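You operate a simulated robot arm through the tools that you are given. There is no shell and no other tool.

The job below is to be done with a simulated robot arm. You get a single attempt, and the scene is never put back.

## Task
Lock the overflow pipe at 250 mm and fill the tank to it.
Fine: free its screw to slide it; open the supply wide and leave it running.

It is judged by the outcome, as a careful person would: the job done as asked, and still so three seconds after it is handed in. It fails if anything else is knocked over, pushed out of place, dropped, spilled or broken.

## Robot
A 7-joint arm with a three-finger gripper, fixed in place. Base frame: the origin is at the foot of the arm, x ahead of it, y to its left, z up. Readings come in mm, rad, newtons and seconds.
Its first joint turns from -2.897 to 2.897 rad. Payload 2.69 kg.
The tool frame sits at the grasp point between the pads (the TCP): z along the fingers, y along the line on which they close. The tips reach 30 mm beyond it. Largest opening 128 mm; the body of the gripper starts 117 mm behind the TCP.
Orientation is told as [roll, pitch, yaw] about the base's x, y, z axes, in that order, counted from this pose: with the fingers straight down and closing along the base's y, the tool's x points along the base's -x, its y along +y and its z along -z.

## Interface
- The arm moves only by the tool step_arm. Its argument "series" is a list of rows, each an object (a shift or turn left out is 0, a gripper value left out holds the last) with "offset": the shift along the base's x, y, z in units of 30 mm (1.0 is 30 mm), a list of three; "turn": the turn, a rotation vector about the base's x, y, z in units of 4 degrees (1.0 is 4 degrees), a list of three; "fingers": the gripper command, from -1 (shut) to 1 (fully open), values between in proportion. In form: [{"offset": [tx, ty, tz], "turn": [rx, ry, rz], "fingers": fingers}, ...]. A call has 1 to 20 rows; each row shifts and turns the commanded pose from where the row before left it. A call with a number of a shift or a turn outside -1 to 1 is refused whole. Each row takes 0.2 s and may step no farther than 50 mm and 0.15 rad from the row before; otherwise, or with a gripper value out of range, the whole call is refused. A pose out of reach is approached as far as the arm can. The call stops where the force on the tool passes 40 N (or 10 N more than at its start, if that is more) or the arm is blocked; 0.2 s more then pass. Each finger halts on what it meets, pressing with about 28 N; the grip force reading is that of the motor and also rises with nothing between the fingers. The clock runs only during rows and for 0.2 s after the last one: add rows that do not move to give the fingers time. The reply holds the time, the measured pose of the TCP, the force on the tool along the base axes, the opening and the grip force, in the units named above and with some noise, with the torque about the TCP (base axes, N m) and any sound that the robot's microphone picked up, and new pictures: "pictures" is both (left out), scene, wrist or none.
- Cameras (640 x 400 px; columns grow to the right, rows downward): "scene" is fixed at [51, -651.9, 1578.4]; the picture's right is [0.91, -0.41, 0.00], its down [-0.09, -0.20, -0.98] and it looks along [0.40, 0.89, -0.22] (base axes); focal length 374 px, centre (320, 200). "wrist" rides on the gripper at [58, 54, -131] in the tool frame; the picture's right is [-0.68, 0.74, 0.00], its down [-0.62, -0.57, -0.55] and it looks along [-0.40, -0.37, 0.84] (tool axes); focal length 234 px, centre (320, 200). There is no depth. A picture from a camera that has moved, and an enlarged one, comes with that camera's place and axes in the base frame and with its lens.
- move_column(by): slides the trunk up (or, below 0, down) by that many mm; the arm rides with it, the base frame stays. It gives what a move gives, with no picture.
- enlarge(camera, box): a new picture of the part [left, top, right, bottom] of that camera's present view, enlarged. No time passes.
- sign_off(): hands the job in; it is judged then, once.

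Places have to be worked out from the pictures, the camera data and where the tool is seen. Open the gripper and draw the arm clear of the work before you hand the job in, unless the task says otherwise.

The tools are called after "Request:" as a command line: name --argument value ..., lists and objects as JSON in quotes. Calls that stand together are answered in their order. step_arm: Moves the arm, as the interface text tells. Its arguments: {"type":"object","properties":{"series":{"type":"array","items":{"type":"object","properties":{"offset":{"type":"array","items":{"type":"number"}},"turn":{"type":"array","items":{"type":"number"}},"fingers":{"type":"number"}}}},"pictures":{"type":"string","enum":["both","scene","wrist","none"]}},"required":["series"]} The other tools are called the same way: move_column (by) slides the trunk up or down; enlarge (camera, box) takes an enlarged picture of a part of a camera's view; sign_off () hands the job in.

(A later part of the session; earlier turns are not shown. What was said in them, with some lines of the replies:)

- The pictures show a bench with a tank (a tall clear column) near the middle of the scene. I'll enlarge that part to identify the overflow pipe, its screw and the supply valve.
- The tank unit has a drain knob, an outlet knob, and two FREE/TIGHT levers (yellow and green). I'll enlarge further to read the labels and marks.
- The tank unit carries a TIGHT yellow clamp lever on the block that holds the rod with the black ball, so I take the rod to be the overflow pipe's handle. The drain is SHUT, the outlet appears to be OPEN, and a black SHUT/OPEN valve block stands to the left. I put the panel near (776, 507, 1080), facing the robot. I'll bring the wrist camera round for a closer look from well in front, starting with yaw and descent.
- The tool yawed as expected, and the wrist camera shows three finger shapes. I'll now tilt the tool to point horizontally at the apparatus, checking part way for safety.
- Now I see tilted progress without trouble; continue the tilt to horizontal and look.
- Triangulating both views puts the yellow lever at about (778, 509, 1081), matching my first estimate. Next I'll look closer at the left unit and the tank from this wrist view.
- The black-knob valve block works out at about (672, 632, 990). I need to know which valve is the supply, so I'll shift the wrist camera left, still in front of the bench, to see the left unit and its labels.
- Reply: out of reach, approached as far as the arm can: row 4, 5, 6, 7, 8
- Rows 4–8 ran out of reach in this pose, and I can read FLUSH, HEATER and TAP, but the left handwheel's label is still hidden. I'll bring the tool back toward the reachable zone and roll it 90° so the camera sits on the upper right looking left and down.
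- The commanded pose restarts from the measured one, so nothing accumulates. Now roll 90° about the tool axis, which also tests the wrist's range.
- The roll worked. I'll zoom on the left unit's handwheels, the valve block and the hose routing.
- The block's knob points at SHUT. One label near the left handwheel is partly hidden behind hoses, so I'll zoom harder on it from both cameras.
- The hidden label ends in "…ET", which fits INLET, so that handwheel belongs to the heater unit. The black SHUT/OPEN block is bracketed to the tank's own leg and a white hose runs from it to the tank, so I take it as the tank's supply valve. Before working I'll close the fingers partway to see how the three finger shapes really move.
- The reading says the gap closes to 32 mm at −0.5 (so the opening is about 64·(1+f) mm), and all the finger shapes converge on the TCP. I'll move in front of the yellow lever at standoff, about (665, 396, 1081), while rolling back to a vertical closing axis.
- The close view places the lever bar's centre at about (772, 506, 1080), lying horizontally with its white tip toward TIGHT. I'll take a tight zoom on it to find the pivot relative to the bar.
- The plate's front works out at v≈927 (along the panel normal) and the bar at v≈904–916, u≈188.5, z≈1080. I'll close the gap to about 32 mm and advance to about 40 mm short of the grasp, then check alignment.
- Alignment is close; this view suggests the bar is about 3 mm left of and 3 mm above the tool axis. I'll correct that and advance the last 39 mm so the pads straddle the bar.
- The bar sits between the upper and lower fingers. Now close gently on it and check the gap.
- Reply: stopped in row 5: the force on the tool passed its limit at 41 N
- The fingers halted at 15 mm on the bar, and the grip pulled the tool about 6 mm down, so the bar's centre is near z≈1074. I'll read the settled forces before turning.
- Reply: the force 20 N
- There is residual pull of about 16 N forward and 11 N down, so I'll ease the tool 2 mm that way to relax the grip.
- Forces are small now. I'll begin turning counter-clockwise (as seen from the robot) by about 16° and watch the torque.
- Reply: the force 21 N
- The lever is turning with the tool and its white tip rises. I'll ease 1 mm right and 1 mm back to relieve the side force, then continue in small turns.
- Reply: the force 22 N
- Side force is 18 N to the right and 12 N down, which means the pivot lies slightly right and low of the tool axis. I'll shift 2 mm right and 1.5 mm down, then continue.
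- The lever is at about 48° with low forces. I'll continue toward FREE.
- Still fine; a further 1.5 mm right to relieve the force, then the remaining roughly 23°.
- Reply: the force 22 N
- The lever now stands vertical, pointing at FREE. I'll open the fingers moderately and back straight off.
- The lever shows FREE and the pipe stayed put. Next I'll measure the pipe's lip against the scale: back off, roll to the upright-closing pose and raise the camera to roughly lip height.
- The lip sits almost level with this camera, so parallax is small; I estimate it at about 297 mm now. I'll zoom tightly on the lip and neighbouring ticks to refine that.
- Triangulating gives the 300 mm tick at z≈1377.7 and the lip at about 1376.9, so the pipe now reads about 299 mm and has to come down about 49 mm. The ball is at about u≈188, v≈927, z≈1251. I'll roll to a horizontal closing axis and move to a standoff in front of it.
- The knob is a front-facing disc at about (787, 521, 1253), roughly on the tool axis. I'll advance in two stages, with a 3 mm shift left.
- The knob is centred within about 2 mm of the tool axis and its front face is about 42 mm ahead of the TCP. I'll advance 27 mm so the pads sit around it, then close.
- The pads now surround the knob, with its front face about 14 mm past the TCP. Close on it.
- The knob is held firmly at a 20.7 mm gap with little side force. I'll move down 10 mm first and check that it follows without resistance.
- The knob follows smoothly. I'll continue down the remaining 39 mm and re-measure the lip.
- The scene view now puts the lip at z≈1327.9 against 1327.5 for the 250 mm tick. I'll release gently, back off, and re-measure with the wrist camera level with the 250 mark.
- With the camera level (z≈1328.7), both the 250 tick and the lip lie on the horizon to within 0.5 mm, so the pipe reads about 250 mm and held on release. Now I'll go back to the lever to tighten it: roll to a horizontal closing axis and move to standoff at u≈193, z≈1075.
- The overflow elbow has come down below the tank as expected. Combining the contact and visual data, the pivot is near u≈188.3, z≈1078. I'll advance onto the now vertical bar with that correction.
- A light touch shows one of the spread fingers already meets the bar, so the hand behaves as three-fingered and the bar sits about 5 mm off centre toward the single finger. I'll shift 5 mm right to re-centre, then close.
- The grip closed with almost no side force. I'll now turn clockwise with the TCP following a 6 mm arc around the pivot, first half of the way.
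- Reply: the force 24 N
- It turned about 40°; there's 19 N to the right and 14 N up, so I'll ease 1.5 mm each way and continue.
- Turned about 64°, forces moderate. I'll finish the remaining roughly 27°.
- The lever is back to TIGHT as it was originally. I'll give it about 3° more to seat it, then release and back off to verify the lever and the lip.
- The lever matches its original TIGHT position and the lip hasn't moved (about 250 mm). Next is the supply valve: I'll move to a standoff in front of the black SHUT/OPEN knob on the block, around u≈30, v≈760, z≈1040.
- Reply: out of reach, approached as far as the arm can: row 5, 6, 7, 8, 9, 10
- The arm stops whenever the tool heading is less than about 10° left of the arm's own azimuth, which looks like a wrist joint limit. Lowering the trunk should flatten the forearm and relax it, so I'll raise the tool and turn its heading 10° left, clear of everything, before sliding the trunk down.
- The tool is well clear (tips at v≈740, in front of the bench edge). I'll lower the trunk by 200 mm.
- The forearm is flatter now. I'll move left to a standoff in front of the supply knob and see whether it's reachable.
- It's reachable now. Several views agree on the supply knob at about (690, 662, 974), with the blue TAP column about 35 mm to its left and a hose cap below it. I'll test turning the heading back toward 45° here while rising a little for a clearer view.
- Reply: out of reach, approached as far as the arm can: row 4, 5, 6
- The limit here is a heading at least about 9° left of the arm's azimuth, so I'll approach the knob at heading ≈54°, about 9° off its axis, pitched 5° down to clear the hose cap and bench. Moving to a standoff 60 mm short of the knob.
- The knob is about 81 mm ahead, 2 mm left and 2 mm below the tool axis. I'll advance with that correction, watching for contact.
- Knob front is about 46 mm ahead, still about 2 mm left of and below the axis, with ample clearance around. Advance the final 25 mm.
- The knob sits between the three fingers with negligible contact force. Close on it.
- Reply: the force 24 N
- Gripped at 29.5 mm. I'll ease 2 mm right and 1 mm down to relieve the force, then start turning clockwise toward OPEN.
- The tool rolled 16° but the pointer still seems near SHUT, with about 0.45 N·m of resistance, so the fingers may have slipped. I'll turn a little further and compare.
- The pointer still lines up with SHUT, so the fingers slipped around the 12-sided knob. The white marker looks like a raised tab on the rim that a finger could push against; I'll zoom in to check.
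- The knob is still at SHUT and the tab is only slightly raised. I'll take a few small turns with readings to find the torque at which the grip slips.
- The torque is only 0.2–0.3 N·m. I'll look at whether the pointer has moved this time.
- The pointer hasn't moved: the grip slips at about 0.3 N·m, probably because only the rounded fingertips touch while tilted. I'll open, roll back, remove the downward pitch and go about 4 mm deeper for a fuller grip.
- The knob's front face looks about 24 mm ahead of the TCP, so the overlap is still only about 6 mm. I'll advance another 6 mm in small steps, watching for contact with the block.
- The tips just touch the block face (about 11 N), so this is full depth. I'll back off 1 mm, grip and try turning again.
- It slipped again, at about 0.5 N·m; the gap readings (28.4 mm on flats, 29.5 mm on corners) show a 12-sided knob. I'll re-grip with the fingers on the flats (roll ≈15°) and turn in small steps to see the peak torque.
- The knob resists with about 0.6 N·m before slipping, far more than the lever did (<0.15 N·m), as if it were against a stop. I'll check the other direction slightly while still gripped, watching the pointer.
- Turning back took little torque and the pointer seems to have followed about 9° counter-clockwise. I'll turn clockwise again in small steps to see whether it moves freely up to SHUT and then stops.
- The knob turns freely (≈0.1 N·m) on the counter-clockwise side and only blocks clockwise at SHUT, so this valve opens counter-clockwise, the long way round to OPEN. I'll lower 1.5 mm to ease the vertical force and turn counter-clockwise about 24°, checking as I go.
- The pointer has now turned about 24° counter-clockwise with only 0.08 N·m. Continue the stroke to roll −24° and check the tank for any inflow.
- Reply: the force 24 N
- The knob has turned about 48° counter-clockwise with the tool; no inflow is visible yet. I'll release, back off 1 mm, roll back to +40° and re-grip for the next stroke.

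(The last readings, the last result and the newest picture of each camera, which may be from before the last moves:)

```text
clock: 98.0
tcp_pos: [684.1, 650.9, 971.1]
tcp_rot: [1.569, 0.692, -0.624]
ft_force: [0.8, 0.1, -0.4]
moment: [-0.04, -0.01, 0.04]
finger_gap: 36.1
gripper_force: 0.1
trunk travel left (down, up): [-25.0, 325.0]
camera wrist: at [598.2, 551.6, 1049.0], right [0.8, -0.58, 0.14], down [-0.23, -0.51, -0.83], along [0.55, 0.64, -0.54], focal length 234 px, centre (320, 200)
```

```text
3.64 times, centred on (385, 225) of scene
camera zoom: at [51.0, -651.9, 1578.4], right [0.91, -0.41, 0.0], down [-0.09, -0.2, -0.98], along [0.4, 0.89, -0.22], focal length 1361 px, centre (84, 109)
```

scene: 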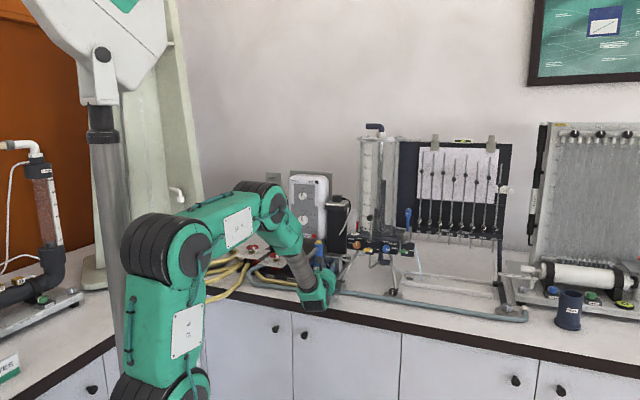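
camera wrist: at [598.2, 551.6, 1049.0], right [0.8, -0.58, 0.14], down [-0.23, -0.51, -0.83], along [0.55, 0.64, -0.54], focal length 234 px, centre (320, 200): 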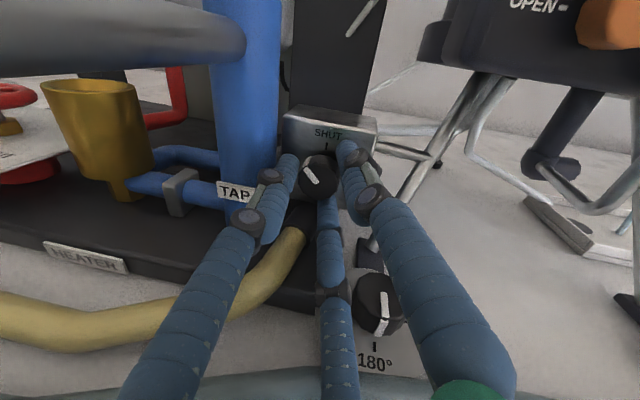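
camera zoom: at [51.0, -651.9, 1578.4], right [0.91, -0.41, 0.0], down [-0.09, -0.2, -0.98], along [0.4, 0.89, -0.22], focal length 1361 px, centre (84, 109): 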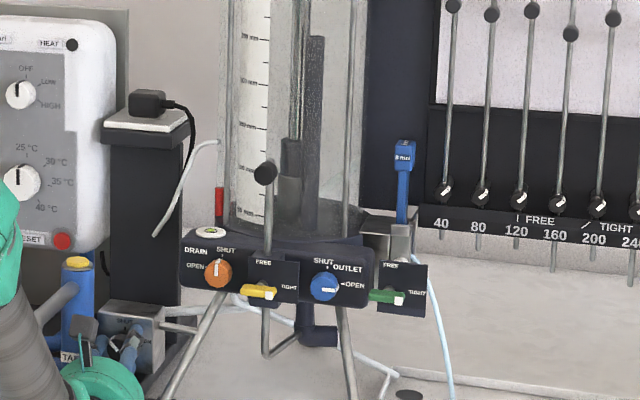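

The pointer is now about 45° left of SHUT, and a jet of water has appeared from the outlet orifice, so counter-clockwise does open the supply. Continue with the next stroke.

Request:
step_arm --series '[{"fingers": -1}, {}, {}, {"turn": [-0.583, -0.812, 0]}, {"turn": [-0.583, -0.812, 0]}, {"turn": [-0.583, -0.812, 0]}, {"turn": [-0.583, -0.812, 0]}, {"turn": [-0.583, -0.812, 0]}, {"turn": [-0.583, -0.812, 0]}, {"turn": [-0.583, -0.812, 0]}, {"turn": [-0.583, -0.812, 0]}, {"turn": [-0.583, -0.812, 0]}, {"turn": [-0.583, -0.812, 0]}, {"turn": [-0.583, -0.812, 0]}, {"turn": [-0.583, -0.812, 0]}, {"turn": [-0.583, -0.812, 0]}, {"turn": [-0.583, -0.812, 0]}, {"turn": [-0.583, -0.812, 0]}]'

Request:
enlarge --camera "wrist" --box '[270, 110, 370, 210]'

Request:
enlarge --camera "scene" --box '[345, 170, 505, 310]'

```text
clock: 101.8
tcp_pos: [683.9, 650.1, 970.5]
tcp_rot: [1.572, -0.357, -0.624]
ft_force: [4.4, -2.0, 3.7]
moment: [-0.35, 0.34, -0.56]
finger_gap: 29.1
gripper_force: 44.9
trunk travel left (down, up): [-25.0, 325.0]
camera wrist: at [547.0, 587.5, 1000.3], right [0.31, -0.22, 0.93], down [0.31, -0.9, -0.31], along [0.9, 0.38, -0.21], focal length 234 px, centre (320, 200)
```

scene: 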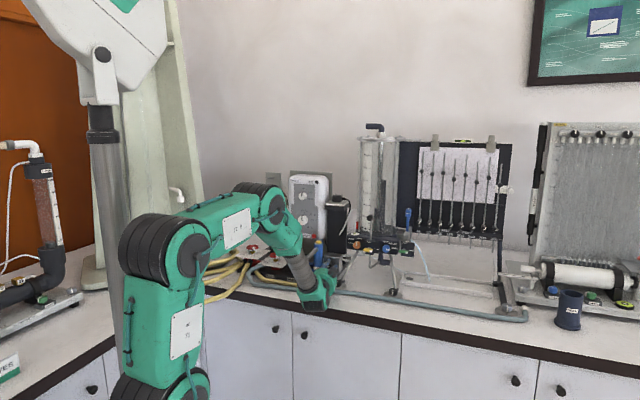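
wrist: 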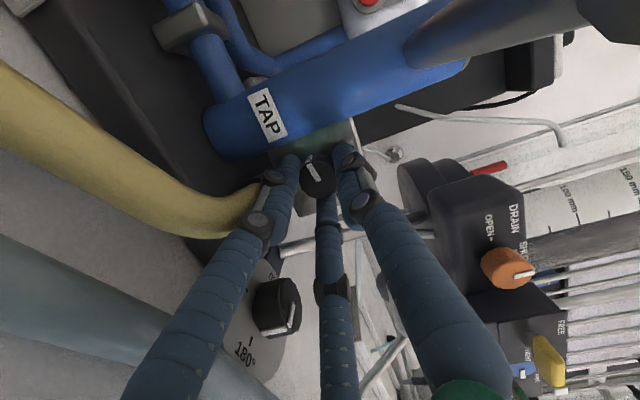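

```text
4.00 times, centred on (320, 160) of wrist
camera zoom: at [547.0, 587.5, 1000.3], right [0.31, -0.22, 0.93], down [0.31, -0.9, -0.31], along [0.9, 0.38, -0.21], focal length 937 px, centre (320, 360)
```

zoom: 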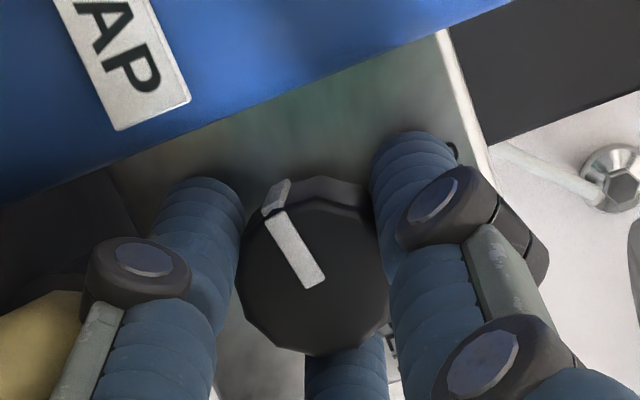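

```text
2.86 times, centred on (425, 240) of scene
camera zoom: at [51.0, -651.9, 1578.4], right [0.91, -0.41, 0.0], down [-0.09, -0.2, -0.98], along [0.4, 0.89, -0.22], focal length 1069 px, centre (20, 86)
```

zoom: 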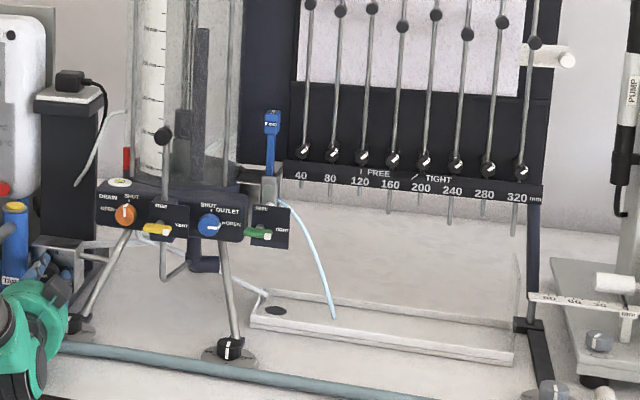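

The pointer keeps following (about 108° turned so far) and the growing jet lands in the trough as intended. Next stroke: release, roll back, re-grip and turn again.

Request:
step_arm --series '[{"fingers": -0.43}, {}, {"turn": [0.583, 0.812, 0]}, {"turn": [0.583, 0.812, 0]}, {"turn": [0.583, 0.812, 0]}, {"turn": [0.583, 0.812, 0]}, {"turn": [0.583, 0.812, 0]}, {"turn": [0.583, 0.812, 0]}, {"turn": [0.583, 0.812, 0]}, {"turn": [0.583, 0.812, 0]}, {"turn": [0.583, 0.812, 0]}, {"turn": [0.583, 0.812, 0]}, {"turn": [0.583, 0.812, 0]}, {"turn": [0.583, 0.812, 0]}, {"turn": [0.583, 0.812, 0]}, {"turn": [0.583, 0.812, 0]}, {"turn": [0.583, 0.812, 0]}]' --pictures "none"

Request:
step_arm --series '[{"fingers": -1}, {}, {}, {"turn": [-0.583, -0.812, 0]}, {"turn": [-0.583, -0.812, 0]}, {"turn": [-0.583, -0.812, 0]}, {"turn": [-0.583, -0.812, 0]}, {"turn": [-0.583, -0.812, 0]}, {"turn": [-0.583, -0.812, 0]}, {"turn": [-0.583, -0.812, 0]}, {"turn": [-0.583, -0.812, 0]}, {"turn": [-0.583, -0.812, 0]}, {"turn": [-0.583, -0.812, 0]}, {"turn": [-0.583, -0.812, 0]}, {"turn": [-0.583, -0.812, 0]}, {"turn": [-0.583, -0.812, 0]}, {"turn": [-0.583, -0.812, 0]}, {"turn": [-0.583, -0.812, 0]}]'

Request:
enlarge --camera "wrist" --box '[270, 110, 370, 210]'

Request:
enlarge --camera "scene" --box '[345, 170, 505, 310]'

```text
clock: 105.4
tcp_pos: [683.9, 651.5, 971.6]
tcp_rot: [1.569, 0.692, -0.625]
ft_force: [0.2, -0.5, -0.7]
moment: [0.0, 0.01, 0.0]
finger_gap: 36.3
gripper_force: 0.1
trunk travel left (down, up): [-25.0, 325.0]
```

```text
clock: 109.2
tcp_pos: [683.0, 649.6, 969.5]
tcp_rot: [1.571, -0.358, -0.624]
ft_force: [8.8, -5.6, 6.7]
moment: [-0.38, 0.41, -0.68]
finger_gap: 29.0
gripper_force: 45.5
trunk travel left (down, up): [-25.0, 325.0]
camera wrist: at [546.9, 587.6, 1000.1], right [0.31, -0.22, 0.93], down [0.31, -0.9, -0.31], along [0.9, 0.38, -0.21], focal length 234 px, centre (320, 200)
```

scene: 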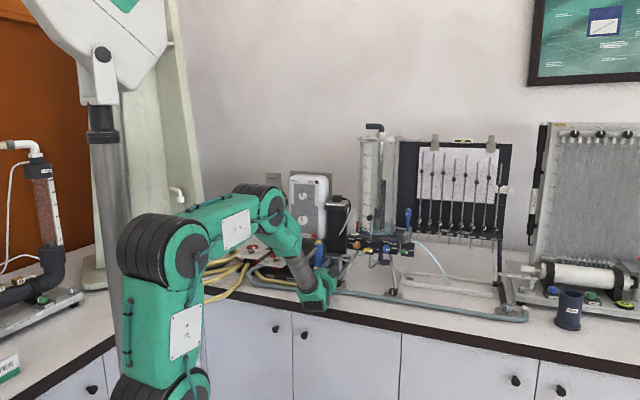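
wrist: 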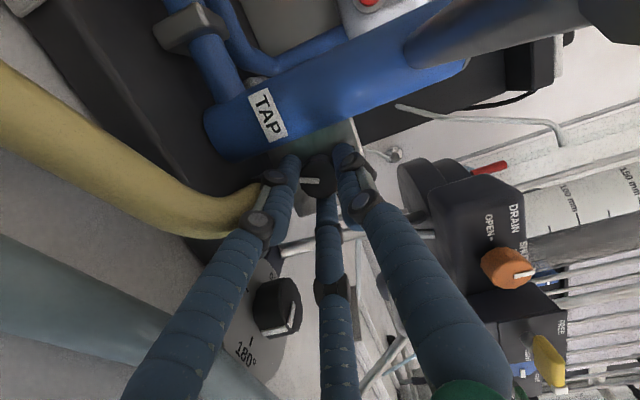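

```text
4.00 times, centred on (320, 160) of wrist
camera zoom: at [546.9, 587.6, 1000.1], right [0.31, -0.22, 0.93], down [0.31, -0.9, -0.31], along [0.9, 0.38, -0.21], focal length 937 px, centre (320, 360)
```

zoom: 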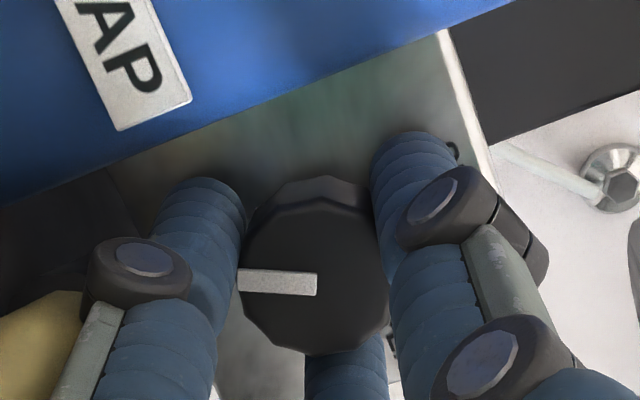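

```text
2.86 times, centred on (425, 240) of scene
camera zoom: at [51.0, -651.9, 1578.4], right [0.91, -0.41, 0.0], down [-0.09, -0.2, -0.98], along [0.4, 0.89, -0.22], focal length 1069 px, centre (20, 86)
```

zoom: 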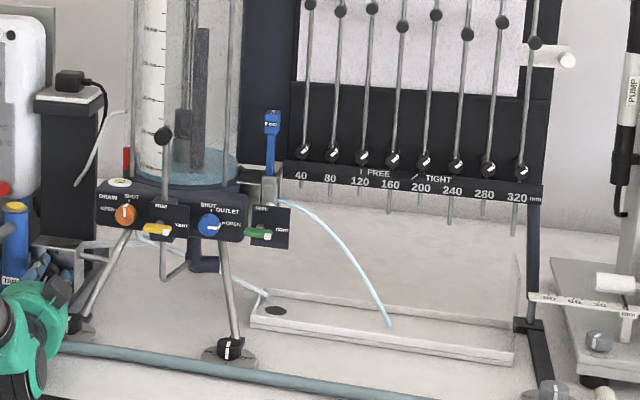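

The tank is filling (level about 60–70 mm) and the knob is at about 168°. Next stroke.

Request:
step_arm --series '[{"fingers": -0.43}, {}, {"turn": [0.583, 0.812, 0]}, {"turn": [0.583, 0.812, 0]}, {"turn": [0.583, 0.812, 0]}, {"turn": [0.583, 0.812, 0]}, {"turn": [0.583, 0.812, 0]}, {"turn": [0.583, 0.812, 0]}, {"turn": [0.583, 0.812, 0]}, {"turn": [0.583, 0.812, 0]}, {"turn": [0.583, 0.812, 0]}, {"turn": [0.583, 0.812, 0]}, {"turn": [0.583, 0.812, 0]}, {"turn": [0.583, 0.812, 0]}, {"turn": [0.583, 0.812, 0]}, {"turn": [0.583, 0.812, 0]}, {"turn": [0.583, 0.812, 0]}]' --pictures "none"

Request:
step_arm --series '[{"fingers": -1}, {}, {}, {"turn": [-0.583, -0.812, 0]}, {"turn": [-0.583, -0.812, 0]}, {"turn": [-0.583, -0.812, 0]}, {"turn": [-0.583, -0.812, 0]}, {"turn": [-0.583, -0.812, 0]}, {"turn": [-0.583, -0.812, 0]}, {"turn": [-0.583, -0.812, 0]}, {"turn": [-0.583, -0.812, 0]}, {"turn": [-0.583, -0.812, 0]}, {"turn": [-0.583, -0.812, 0]}, {"turn": [-0.583, -0.812, 0]}, {"turn": [-0.583, -0.812, 0]}, {"turn": [-0.583, -0.812, 0]}, {"turn": [-0.583, -0.812, 0]}, {"turn": [-0.583, -0.812, 0]}]'

Request:
enlarge --camera "wrist" --box '[270, 110, 370, 210]'

Request:
enlarge --camera "scene" --box '[345, 170, 505, 310]'

```text
clock: 112.8
tcp_pos: [684.1, 651.0, 970.3]
tcp_rot: [1.569, 0.69, -0.626]
ft_force: [1.8, -0.1, -0.8]
moment: [-0.04, -0.02, -0.03]
finger_gap: 36.1
gripper_force: 0.1
trunk travel left (down, up): [-25.0, 325.0]
```

```text
clock: 116.6
tcp_pos: [683.8, 651.0, 969.3]
tcp_rot: [1.571, -0.358, -0.624]
ft_force: [11.6, -0.6, 6.3]
moment: [-0.41, 0.47, -0.73]
finger_gap: 28.9
gripper_force: 45.3
trunk travel left (down, up): [-25.0, 325.0]
camera wrist: at [547.3, 588.1, 1000.0], right [0.31, -0.22, 0.93], down [0.31, -0.9, -0.31], along [0.9, 0.38, -0.21], focal length 234 px, centre (320, 200)
```

scene: 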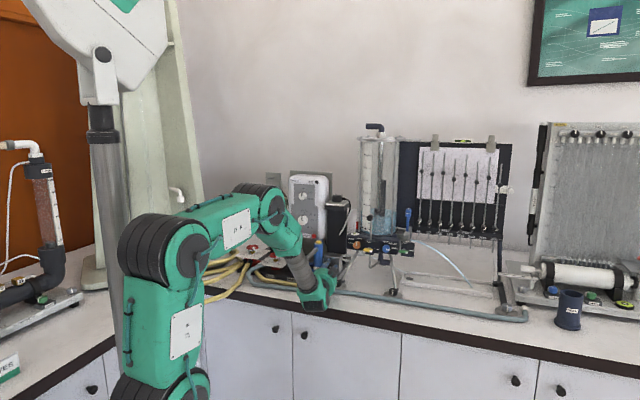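
wrist: 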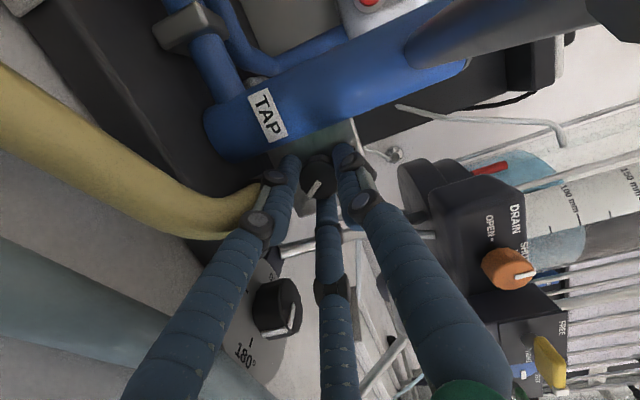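

```text
4.00 times, centred on (320, 160) of wrist
camera zoom: at [547.3, 588.1, 1000.0], right [0.31, -0.22, 0.93], down [0.31, -0.9, -0.31], along [0.9, 0.38, -0.21], focal length 937 px, centre (320, 360)
```

zoom: 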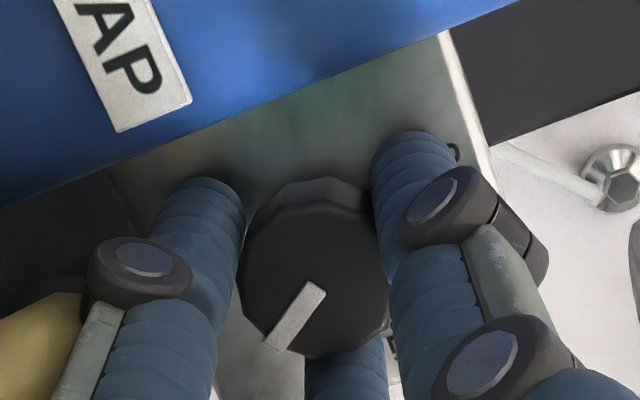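

```text
2.86 times, centred on (425, 240) of scene
camera zoom: at [51.0, -651.9, 1578.4], right [0.91, -0.41, 0.0], down [-0.09, -0.2, -0.98], along [0.4, 0.89, -0.22], focal length 1069 px, centre (20, 86)
```

zoom: 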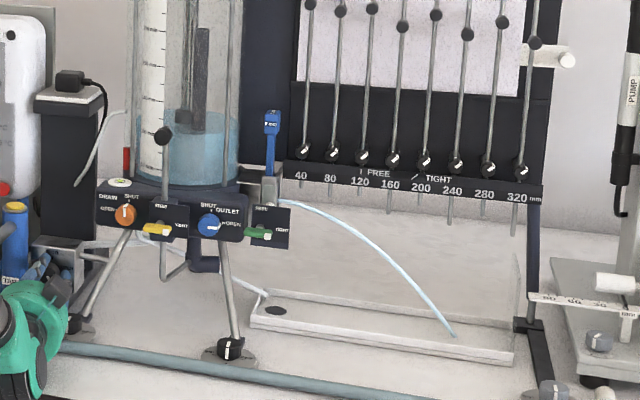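

The level is about 100 mm and still rising. By projection, the jet at 250 mm head will strike the trough's clear end plate at mid-height, so it stays contained. The knob is at about 228°, so one more stroke should reach the end.

Request:
step_arm --series '[{"fingers": -0.43}, {}, {"turn": [0.583, 0.812, 0]}, {"turn": [0.583, 0.812, 0]}, {"turn": [0.583, 0.812, 0]}, {"turn": [0.583, 0.812, 0]}, {"turn": [0.583, 0.812, 0]}, {"turn": [0.583, 0.812, 0]}, {"turn": [0.583, 0.812, 0]}, {"turn": [0.583, 0.812, 0]}, {"turn": [0.583, 0.812, 0]}, {"turn": [0.583, 0.812, 0]}, {"turn": [0.583, 0.812, 0]}, {"turn": [0.583, 0.812, 0]}, {"turn": [0.583, 0.812, 0]}, {"turn": [0.583, 0.812, 0]}, {"turn": [0.583, 0.812, 0]}]' --pictures "both"

Request:
enlarge --camera "wrist" --box '[270, 110, 370, 210]'

Request:
enlarge --camera "scene" --box '[345, 170, 505, 310]'

```text
clock: 120.2
tcp_pos: [683.5, 651.0, 970.7]
tcp_rot: [1.569, 0.692, -0.624]
ft_force: [0.8, -0.5, 0.3]
moment: [-0.01, -0.03, 0.01]
finger_gap: 36.3
gripper_force: 0.2
trunk travel left (down, up): [-25.0, 325.0]
camera wrist: at [597.9, 551.1, 1049.0], right [0.8, -0.58, 0.14], down [-0.23, -0.51, -0.83], along [0.55, 0.63, -0.55], focal length 234 px, centre (320, 200)
```

scene: 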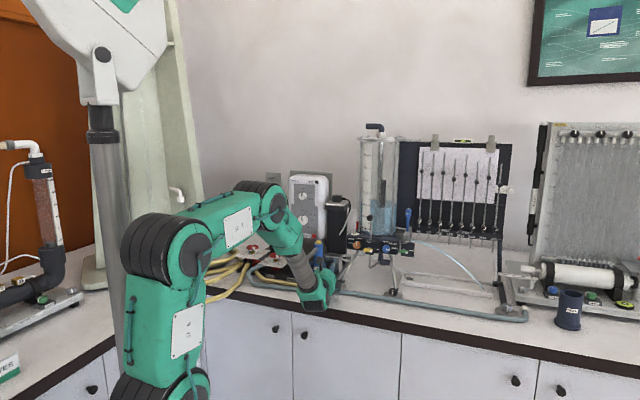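
wrist: 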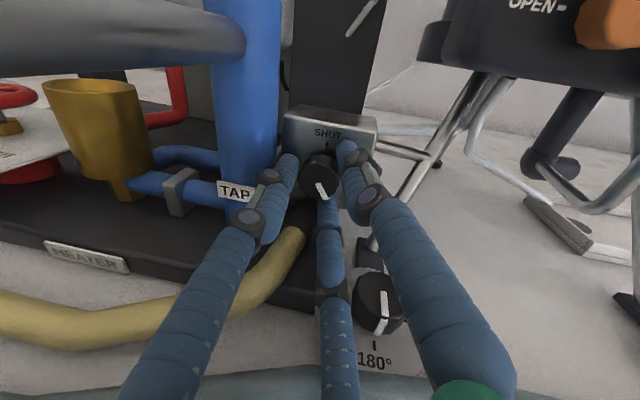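

```text
4.00 times, centred on (320, 160) of wrist
camera zoom: at [597.9, 551.1, 1049.0], right [0.8, -0.58, 0.14], down [-0.23, -0.51, -0.83], along [0.55, 0.63, -0.55], focal length 937 px, centre (320, 360)
```

zoom: 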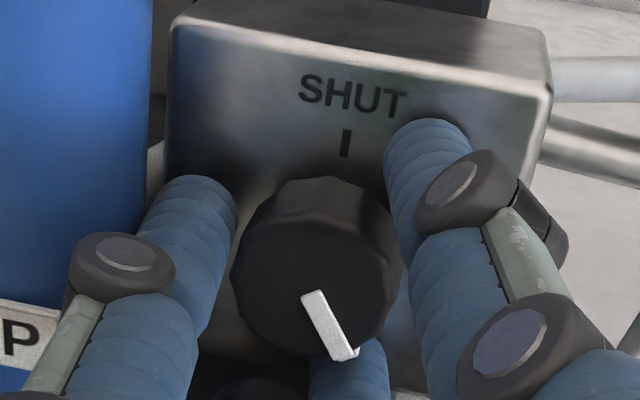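

```text
2.86 times, centred on (425, 240) of scene
camera zoom: at [51.0, -651.9, 1578.4], right [0.91, -0.41, 0.0], down [-0.09, -0.2, -0.98], along [0.4, 0.89, -0.22], focal length 1069 px, centre (20, 86)
```

zoom: 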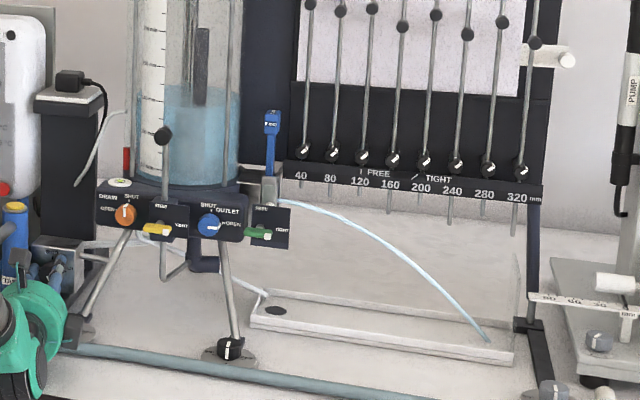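

The pointer stands near the 225° position and the level is about 150 mm. Re-grip and turn the last roughly 45–50° to OPEN.

Request:
step_arm --series '[{"fingers": -1}, {}, {}, {"turn": [-0.583, -0.812, 0]}, {"turn": [-0.583, -0.812, 0]}, {"turn": [-0.583, -0.812, 0]}, {"turn": [-0.583, -0.812, 0]}, {"turn": [-0.583, -0.812, 0]}, {"turn": [-0.583, -0.812, 0]}, {"turn": [-0.583, -0.812, 0]}, {"turn": [-0.583, -0.812, 0]}, {"turn": [-0.583, -0.812, 0]}, {"turn": [-0.583, -0.812, 0]}]' --pictures "wrist"

Request:
enlarge --camera "wrist" --box '[270, 110, 370, 210]'

Request:
enlarge --camera "scene" --box '[345, 170, 505, 310]'

```text
clock: 123.0
tcp_pos: [683.4, 651.1, 970.6]
tcp_rot: [1.57, -0.01, -0.626]
ft_force: [1.6, 4.4, 6.0]
moment: [-0.02, 0.02, -0.35]
finger_gap: 28.9
gripper_force: 44.8
trunk travel left (down, up): [-25.0, 325.0]
camera wrist: at [558.7, 579.3, 1023.1], right [0.54, -0.39, 0.74], down [0.18, -0.81, -0.56], along [0.82, 0.44, -0.37], focal length 234 px, centre (320, 200)
```

wrist: 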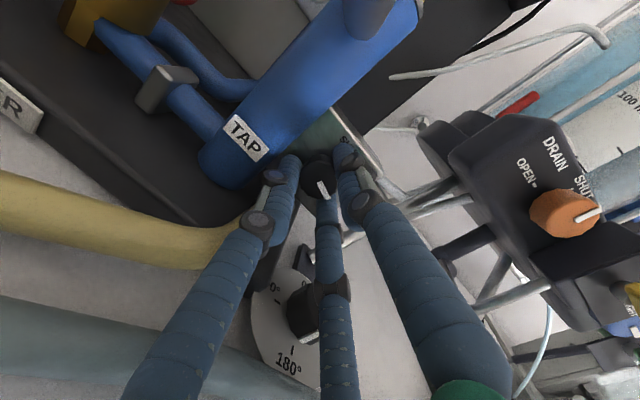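

```text
4.00 times, centred on (320, 160) of wrist
camera zoom: at [558.7, 579.3, 1023.1], right [0.54, -0.39, 0.74], down [0.18, -0.81, -0.56], along [0.82, 0.44, -0.37], focal length 937 px, centre (320, 360)
```

zoom: 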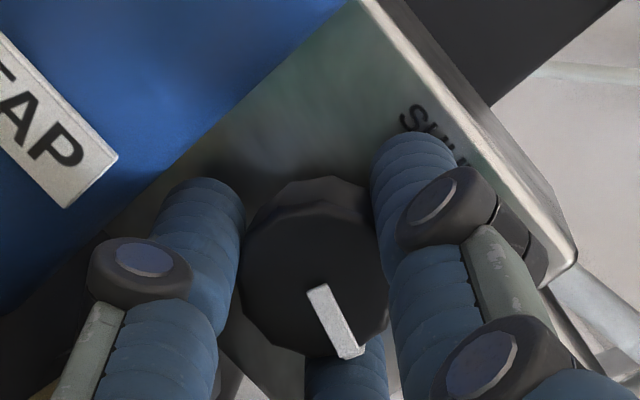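

```text
2.86 times, centred on (425, 240) of scene
camera zoom: at [51.0, -651.9, 1578.4], right [0.91, -0.41, 0.0], down [-0.09, -0.2, -0.98], along [0.4, 0.89, -0.22], focal length 1069 px, centre (20, 86)
```

zoom: 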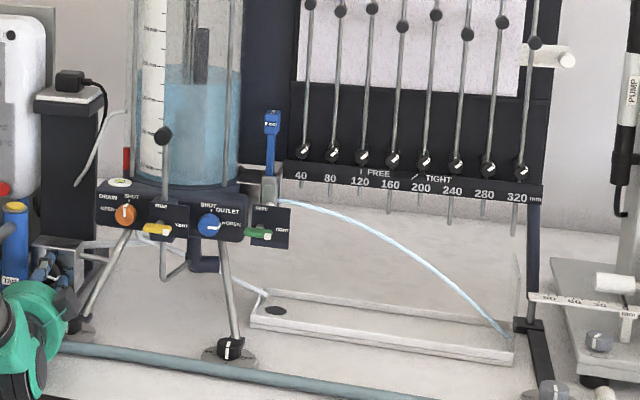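

The knob followed another 40° (now near 265°). I'll add small turns until the torque rises, indicating the open stop.

Request:
step_arm --series '[{"turn": [-0.583, -0.812, 0]}]' --pictures "none"

Request:
step_arm --series '[{"turn": [-0.44, -0.61, 0]}]' --pictures "none"

Request:
step_arm --series '[{"turn": [-0.44, -0.61, 0]}]' --pictures "none"

```text
clock: 123.4
tcp_pos: [683.2, 650.2, 970.7]
tcp_rot: [1.57, -0.079, -0.624]
ft_force: [5.7, 4.1, 4.0]
moment: [-0.1, 0.17, -0.42]
finger_gap: 28.8
gripper_force: 45.3
trunk travel left (down, up): [-25.0, 325.0]
```

```text
clock: 123.8
tcp_pos: [685.1, 651.2, 969.3]
tcp_rot: [1.571, -0.131, -0.623]
ft_force: [6.3, 5.1, 6.1]
moment: [-0.31, 0.3, -0.54]
finger_gap: 28.7
gripper_force: 45.5
trunk travel left (down, up): [-25.0, 325.0]
```

```text
clock: 124.2
tcp_pos: [684.1, 651.1, 969.6]
tcp_rot: [1.571, -0.182, -0.625]
ft_force: [5.1, 3.3, 7.5]
moment: [-0.26, 0.26, -0.47]
finger_gap: 29.0
gripper_force: 45.0
trunk travel left (down, up): [-25.0, 325.0]
```

No stop felt yet. I'll look at the pointer relative to the OPEN mark.

Request:
step_arm --series '[{"fingers": -0.43}, {}, {"turn": [0.583, 0.812, 0]}, {"turn": [0.583, 0.812, 0]}, {"turn": [0.583, 0.812, 0]}, {"turn": [0.583, 0.812, 0]}, {"turn": [0.583, 0.812, 0]}, {"turn": [0.583, 0.812, 0]}, {"turn": [0.583, 0.812, 0]}, {"turn": [0.583, 0.812, 0]}, {"turn": [0.583, 0.812, 0]}, {"turn": [0.583, 0.812, 0]}, {"turn": [0.583, 0.812, 0]}, {"turn": [0.583, 0.812, 0]}, {"turn": [0.4, 0.55, 0]}]'

Request:
enlarge --camera "wrist" --box '[270, 110, 370, 210]'

Request:
enlarge --camera "scene" --box '[345, 170, 505, 310]'

Request:
enlarge --camera "scene" --box '[310, 240, 350, 280]'

```text
clock: 127.4
tcp_pos: [684.1, 650.7, 970.7]
tcp_rot: [1.567, 0.703, -0.624]
ft_force: [1.2, -0.6, -1.0]
moment: [-0.01, 0.01, 0.0]
finger_gap: 36.4
gripper_force: 0.1
trunk travel left (down, up): [-25.0, 325.0]
camera wrist: at [598.8, 550.6, 1048.5], right [0.81, -0.58, 0.12], down [-0.24, -0.51, -0.83], along [0.54, 0.64, -0.55], focal length 234 px, centre (320, 200)
```

scene: 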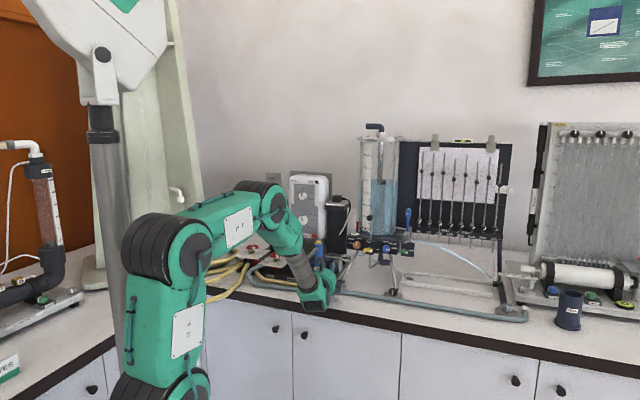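
wrist: 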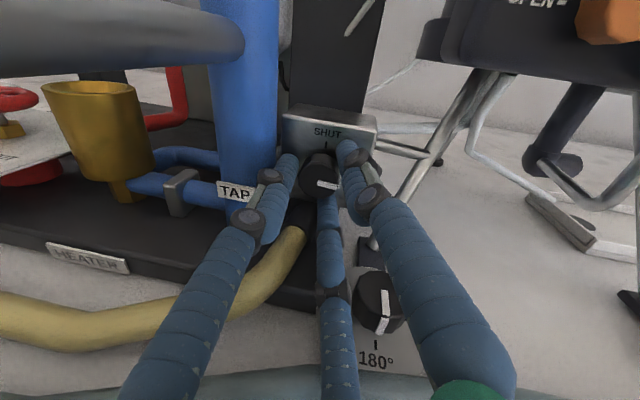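

```text
4.00 times, centred on (320, 160) of wrist
camera zoom: at [598.8, 550.6, 1048.5], right [0.81, -0.58, 0.12], down [-0.24, -0.51, -0.83], along [0.54, 0.64, -0.55], focal length 937 px, centre (320, 360)
```

zoom: 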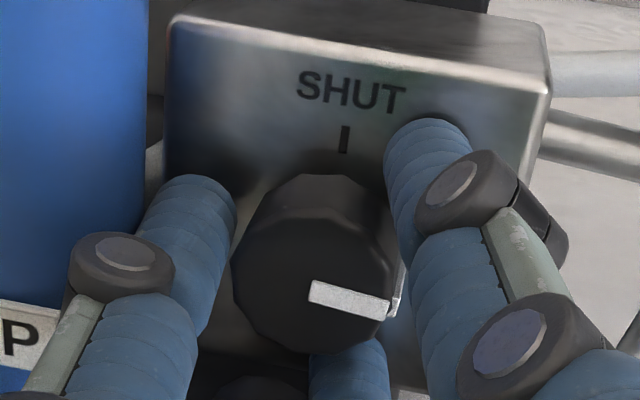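

```text
2.86 times, centred on (425, 240) of scene
camera zoom: at [51.0, -651.9, 1578.4], right [0.91, -0.41, 0.0], down [-0.09, -0.2, -0.98], along [0.4, 0.89, -0.22], focal length 1069 px, centre (20, 86)
```

zoom: 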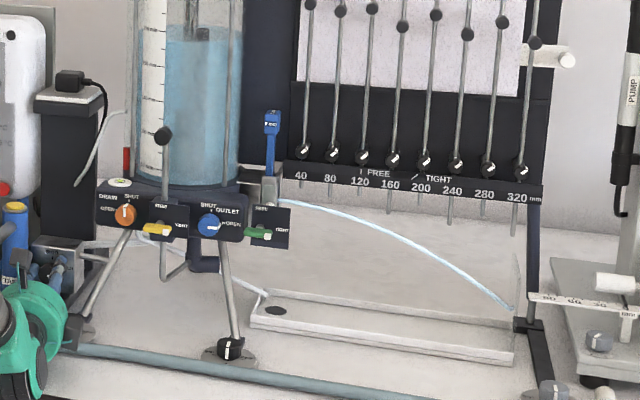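

```text
10.00 times, centred on (330, 260) of scene
camera zoom: at [51.0, -651.9, 1578.4], right [0.91, -0.41, 0.0], down [-0.09, -0.2, -0.98], along [0.4, 0.89, -0.22], focal length 3742 px, centre (220, -400)
```

zoom: 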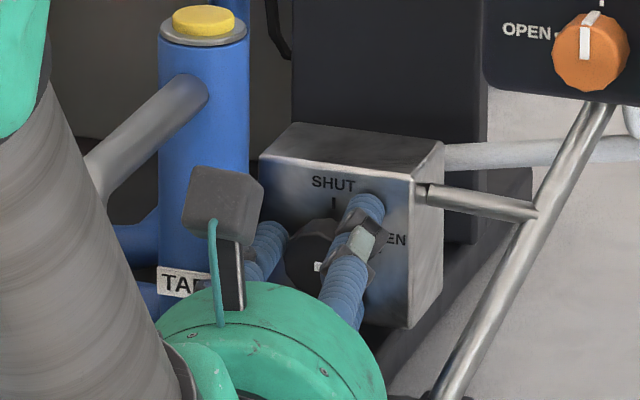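

The pointer is now essentially at OPEN (to the right), the level is about 220 mm, and the jet strikes the trough's end plate and stays in. One small extra turn of about 6° will confirm it's fully open or at its stop.

Request:
step_arm --series '[{"fingers": -1}, {}, {}, {"turn": [-0.44, -0.61, 0]}]' --pictures "none"

Request:
step_arm --series '[{"turn": [-0.44, -0.61, 0]}]' --pictures "none"

Request:
step_arm --series '[{"turn": [-0.44, -0.61, 0]}]' --pictures "wrist"

Request:
enlarge --camera "wrist" --box '[270, 110, 370, 210]'

```text
clock: 128.4
tcp_pos: [683.6, 650.8, 970.7]
tcp_rot: [1.569, 0.648, -0.622]
ft_force: [-2.1, 7.6, 7.2]
moment: [-0.12, 0.13, -0.25]
finger_gap: 29.8
gripper_force: 44.6
trunk travel left (down, up): [-25.0, 325.0]
```

```text
clock: 128.8
tcp_pos: [683.0, 651.0, 970.9]
tcp_rot: [1.572, 0.596, -0.622]
ft_force: [-2.9, 5.7, 9.7]
moment: [0.28, 0.48, -0.14]
finger_gap: 29.5
gripper_force: 44.9
trunk travel left (down, up): [-25.0, 325.0]
```

```text
clock: 129.2
tcp_pos: [683.6, 651.4, 970.9]
tcp_rot: [1.568, 0.544, -0.623]
ft_force: [-4.1, 6.1, 9.0]
moment: [0.43, 0.35, -0.19]
finger_gap: 30.0
gripper_force: 44.3
trunk travel left (down, up): [-25.0, 325.0]
camera wrist: at [588.3, 558.1, 1047.0], right [0.78, -0.56, 0.28], down [-0.13, -0.58, -0.8], along [0.61, 0.59, -0.53], focal length 234 px, centre (320, 200)
```

wrist: 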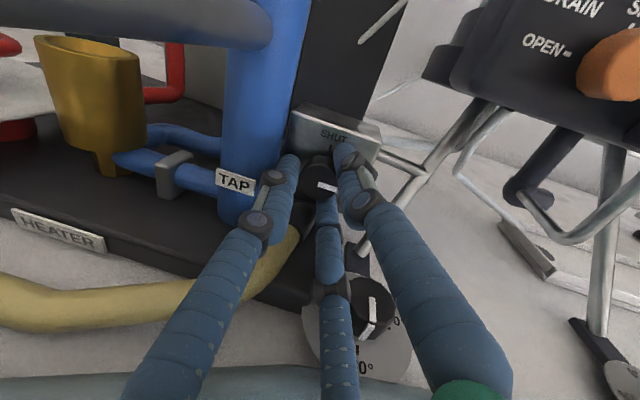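

```text
4.00 times, centred on (320, 160) of wrist
camera zoom: at [588.3, 558.1, 1047.0], right [0.78, -0.56, 0.28], down [-0.13, -0.58, -0.8], along [0.61, 0.59, -0.53], focal length 937 px, centre (320, 360)
```

zoom: 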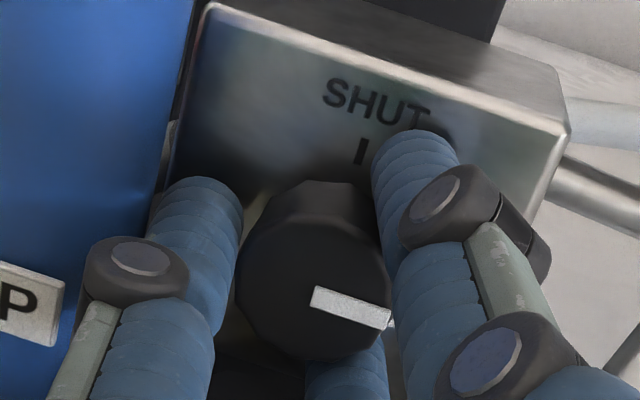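

The torque now rises to 0.55 N·m: the supply is at its fully open stop. I'll release, back straight out along the tool axis, then lift clear.

Request:
step_arm --series '[{"fingers": -0.43}, {}, {"offset": [-0.2, -0.28, 0]}, {"offset": [-0.35, -0.487, 0]}, {"offset": [-0.5, -0.7, 0]}, {"offset": [-0.5, -0.7, 0.1]}, {"offset": [-0.5, -0.7, 0.3]}, {"offset": [-0.4, -0.6, 0.6]}, {"offset": [-0.4, -0.6, 0.8]}, {"offset": [-0.2, -0.4, 0.9]}, {}]'

Request:
enlarge --camera "scene" --box '[345, 160, 505, 310]'

Request:
enlarge --camera "scene" --box '[300, 230, 360, 290]'

```text
clock: 131.6
tcp_pos: [593.9, 516.2, 1050.7]
tcp_rot: [1.569, 0.545, -0.625]
ft_force: [0.0, 0.3, 0.5]
moment: [0.01, 0.01, -0.02]
finger_gap: 36.7
gripper_force: 0.0
trunk travel left (down, up): [-25.0, 325.0]
camera wrist: at [498.0, 423.7, 1127.5], right [0.78, -0.56, 0.28], down [-0.13, -0.58, -0.8], along [0.61, 0.59, -0.53], focal length 234 px, centre (320, 200)
```

scene: 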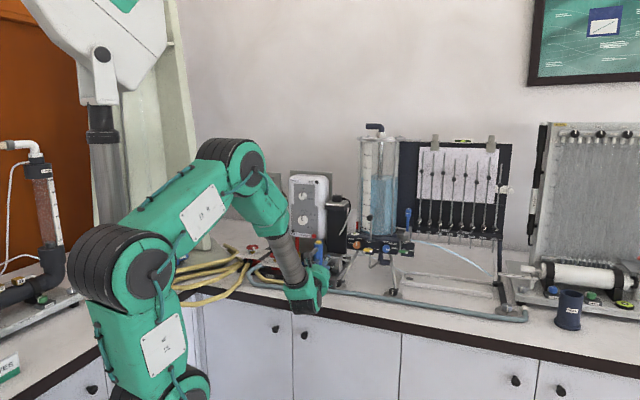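
wrist: 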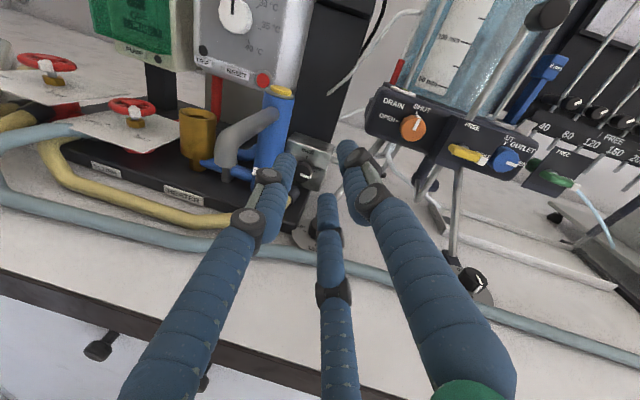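

```text
2.67 times, centred on (425, 235) of scene
camera zoom: at [51.0, -651.9, 1578.4], right [0.91, -0.41, 0.0], down [-0.09, -0.2, -0.98], along [0.4, 0.89, -0.22], focal length 998 px, centre (40, 107)
```

zoom: 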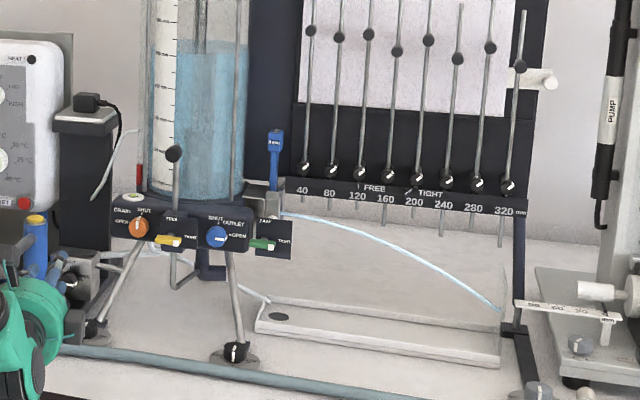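

```text
6.67 times, centred on (330, 260) of scene
camera zoom: at [51.0, -651.9, 1578.4], right [0.91, -0.41, 0.0], down [-0.09, -0.2, -0.98], along [0.4, 0.89, -0.22], focal length 2495 px, centre (253, -200)
```

zoom: 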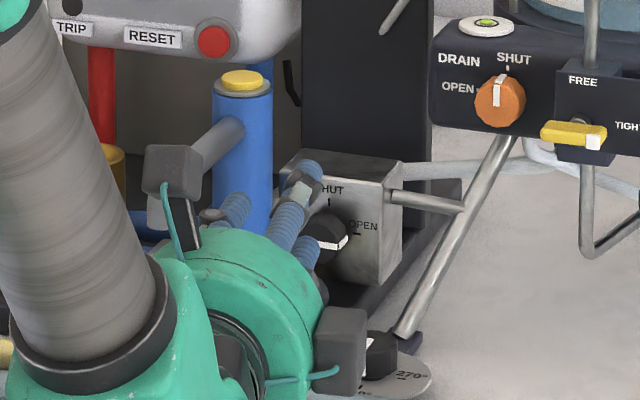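

The supply pointer sits at OPEN and the level is close to the overflow lip. I'll draw the arm further clear, open the gripper, and let time pass while watching the level.

Request:
step_arm --series '[{"offset": [-0.5, -0.6, 0.4], "fingers": 0}, {"offset": [-0.5, -0.6, 0.4], "fingers": 0.5}, {"offset": [-0.5, -0.6, 0.4]}, {"offset": [-0.5, -0.6, 0.4]}, {"offset": [-0.4, -0.5, 0.3]}, {}, {}, {}, {}, {}]'

Request:
enlarge --camera "scene" --box '[355, 160, 405, 220]'

Request:
enlarge --camera "scene" --box '[340, 225, 410, 300]'

Request:
enlarge --camera "scene" --box '[400, 230, 530, 320]'

```text
clock: 133.8
tcp_pos: [520.3, 430.2, 1107.1]
tcp_rot: [1.569, 0.547, -0.625]
ft_force: [0.8, -0.3, 1.0]
moment: [0.01, 0.06, 0.0]
finger_gap: 96.1
gripper_force: 0.1
trunk travel left (down, up): [-25.0, 325.0]
camera wrist: at [425.0, 336.8, 1183.8], right [0.78, -0.56, 0.28], down [-0.13, -0.58, -0.8], along [0.61, 0.59, -0.53], focal length 234 px, centre (320, 200)
```

scene: 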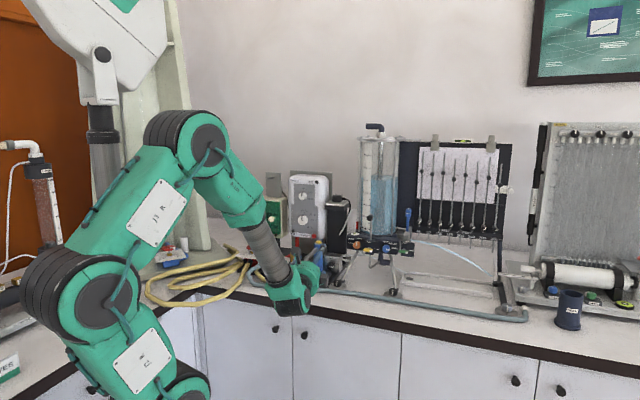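
wrist: 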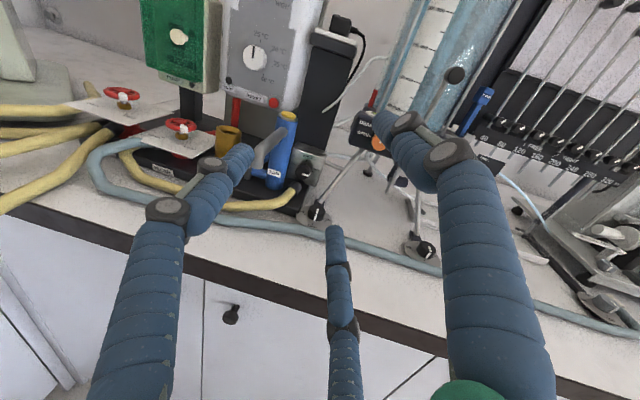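

```text
6.67 times, centred on (380, 190) of scene
camera zoom: at [51.0, -651.9, 1578.4], right [0.91, -0.41, 0.0], down [-0.09, -0.2, -0.98], along [0.4, 0.89, -0.22], focal length 2495 px, centre (-80, 267)
```

zoom: 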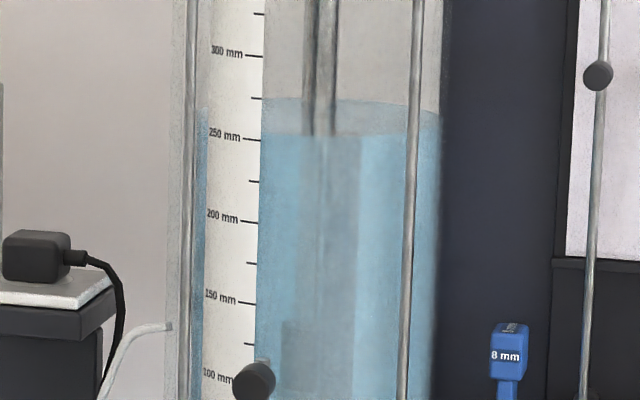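

```text
5.33 times, centred on (375, 262) of scene
camera zoom: at [51.0, -651.9, 1578.4], right [0.91, -0.41, 0.0], down [-0.09, -0.2, -0.98], along [0.4, 0.89, -0.22], focal length 1996 px, centre (27, -133)
```

zoom: 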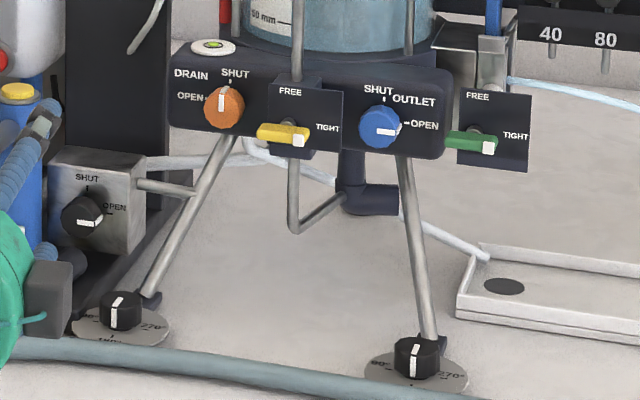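

```text
4.44 times, centred on (465, 275) of scene
camera zoom: at [51.0, -651.9, 1578.4], right [0.91, -0.41, 0.0], down [-0.09, -0.2, -0.98], along [0.4, 0.89, -0.22], focal length 1663 px, centre (-324, -133)
```

zoom: 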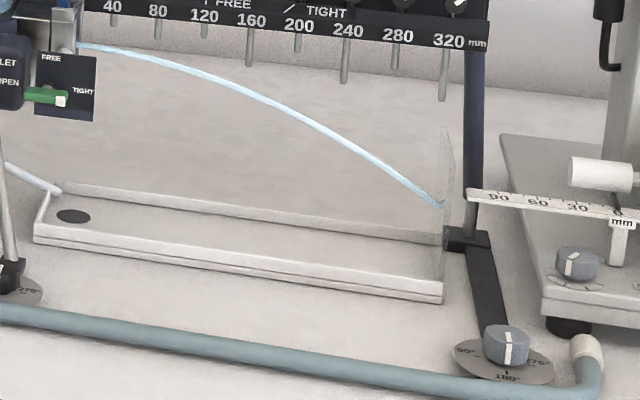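

The water surface has reached the 250 mm mark. I'll let 3 s pass to see the steady overflow and make sure nothing spills.

Request:
step_arm --series '[{}, {}, {}, {}, {}, {}, {}, {}, {}, {}, {}, {}, {}, {}, {}]'

Request:
enlarge --camera "scene" --box '[355, 160, 405, 220]'

Request:
enlarge --camera "scene" --box '[340, 225, 450, 315]'

```text
clock: 137.0
tcp_pos: [520.2, 429.5, 1107.2]
tcp_rot: [1.569, 0.546, -0.626]
ft_force: [0.6, 0.0, -0.3]
moment: [0.03, -0.02, 0.01]
finger_gap: 95.9
gripper_force: 0.2
trunk travel left (down, up): [-25.0, 325.0]
camera wrist: at [425.0, 336.8, 1183.8], right [0.78, -0.56, 0.28], down [-0.13, -0.58, -0.8], along [0.61, 0.59, -0.53], focal length 234 px, centre (320, 200)
```

scene: 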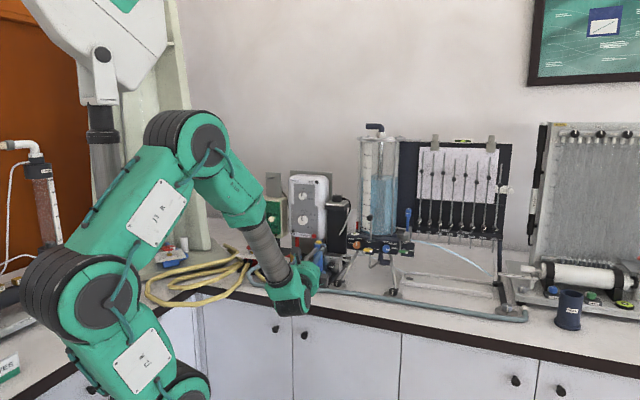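
wrist: 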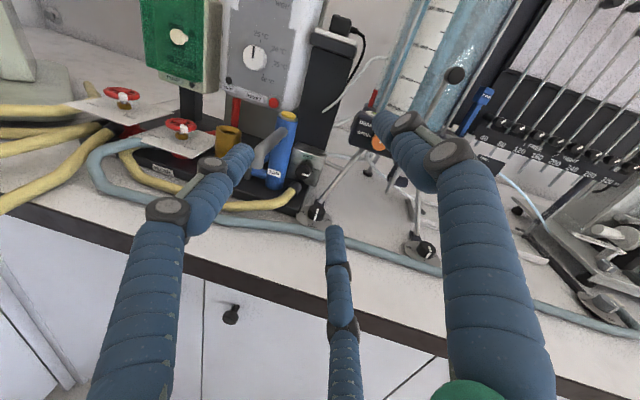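

```text
6.67 times, centred on (380, 190) of scene
camera zoom: at [51.0, -651.9, 1578.4], right [0.91, -0.41, 0.0], down [-0.09, -0.2, -0.98], along [0.4, 0.89, -0.22], focal length 2495 px, centre (-80, 267)
```

zoom: 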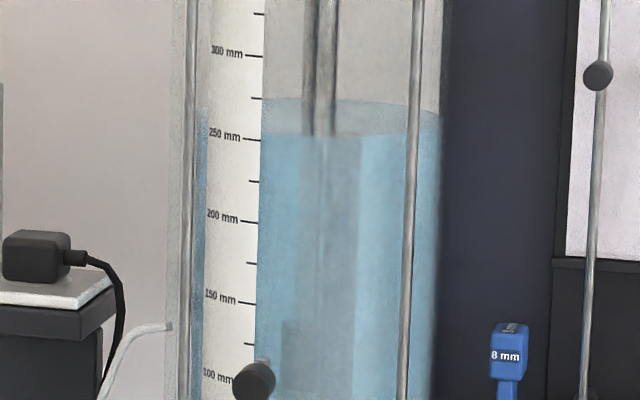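

```text
4.44 times, centred on (395, 270) of scene
camera zoom: at [51.0, -651.9, 1578.4], right [0.91, -0.41, 0.0], down [-0.09, -0.2, -0.98], along [0.4, 0.89, -0.22], focal length 1663 px, centre (-13, -111)
```

zoom: 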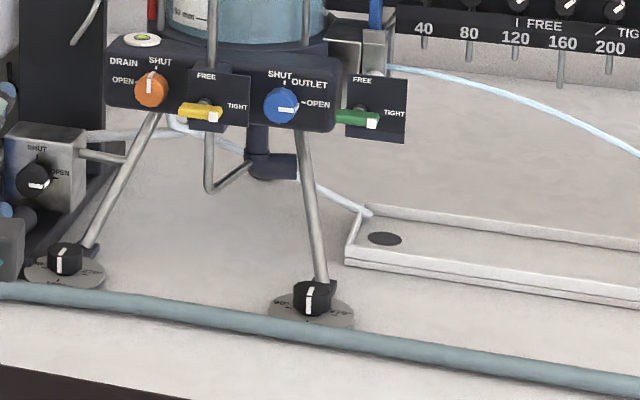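

The level has held steady at the 250 mm lip for over 3 s, and the jet stays in the trough with nothing visible on the bench. The pipe lever is TIGHT, the supply is fully OPEN and running, and the arm is clear with the gripper open, so I'm handing in.

Request:
sign_off

```text
The job is handed in.
```

The overflow pipe is locked at 250 mm and the tank is full to it, with the supply left running wide open. I've handed the job in; no verdict came back.

- **Overflow pipe:** I freed the yellow screw lever, slid the pipe down from about 299 mm and turned the lever back to TIGHT. With the camera level with the lip, it reads 250 mm to within about 1 mm.
- **Supply:** I took the black SHUT/OPEN knob on the block beside the tank as the supply, and water came in when I opened it. It only opens counter-clockwise, the long way round to OPEN. It blocked when I first tried clockwise, so the gripper slipped on it a few times. It is now at its fully open stop.
- **Level:** The water reached the lip and stayed there for over 3 seconds before I handed in.
- **Outlet:** I left it open, as I found it. Its jet hits the clear end plate of the trough and stays in. I saw no water on the bench.

The arm is drawn back clear with the gripper open. I lowered the trunk by 200 mm to reach the supply knob and left it there.
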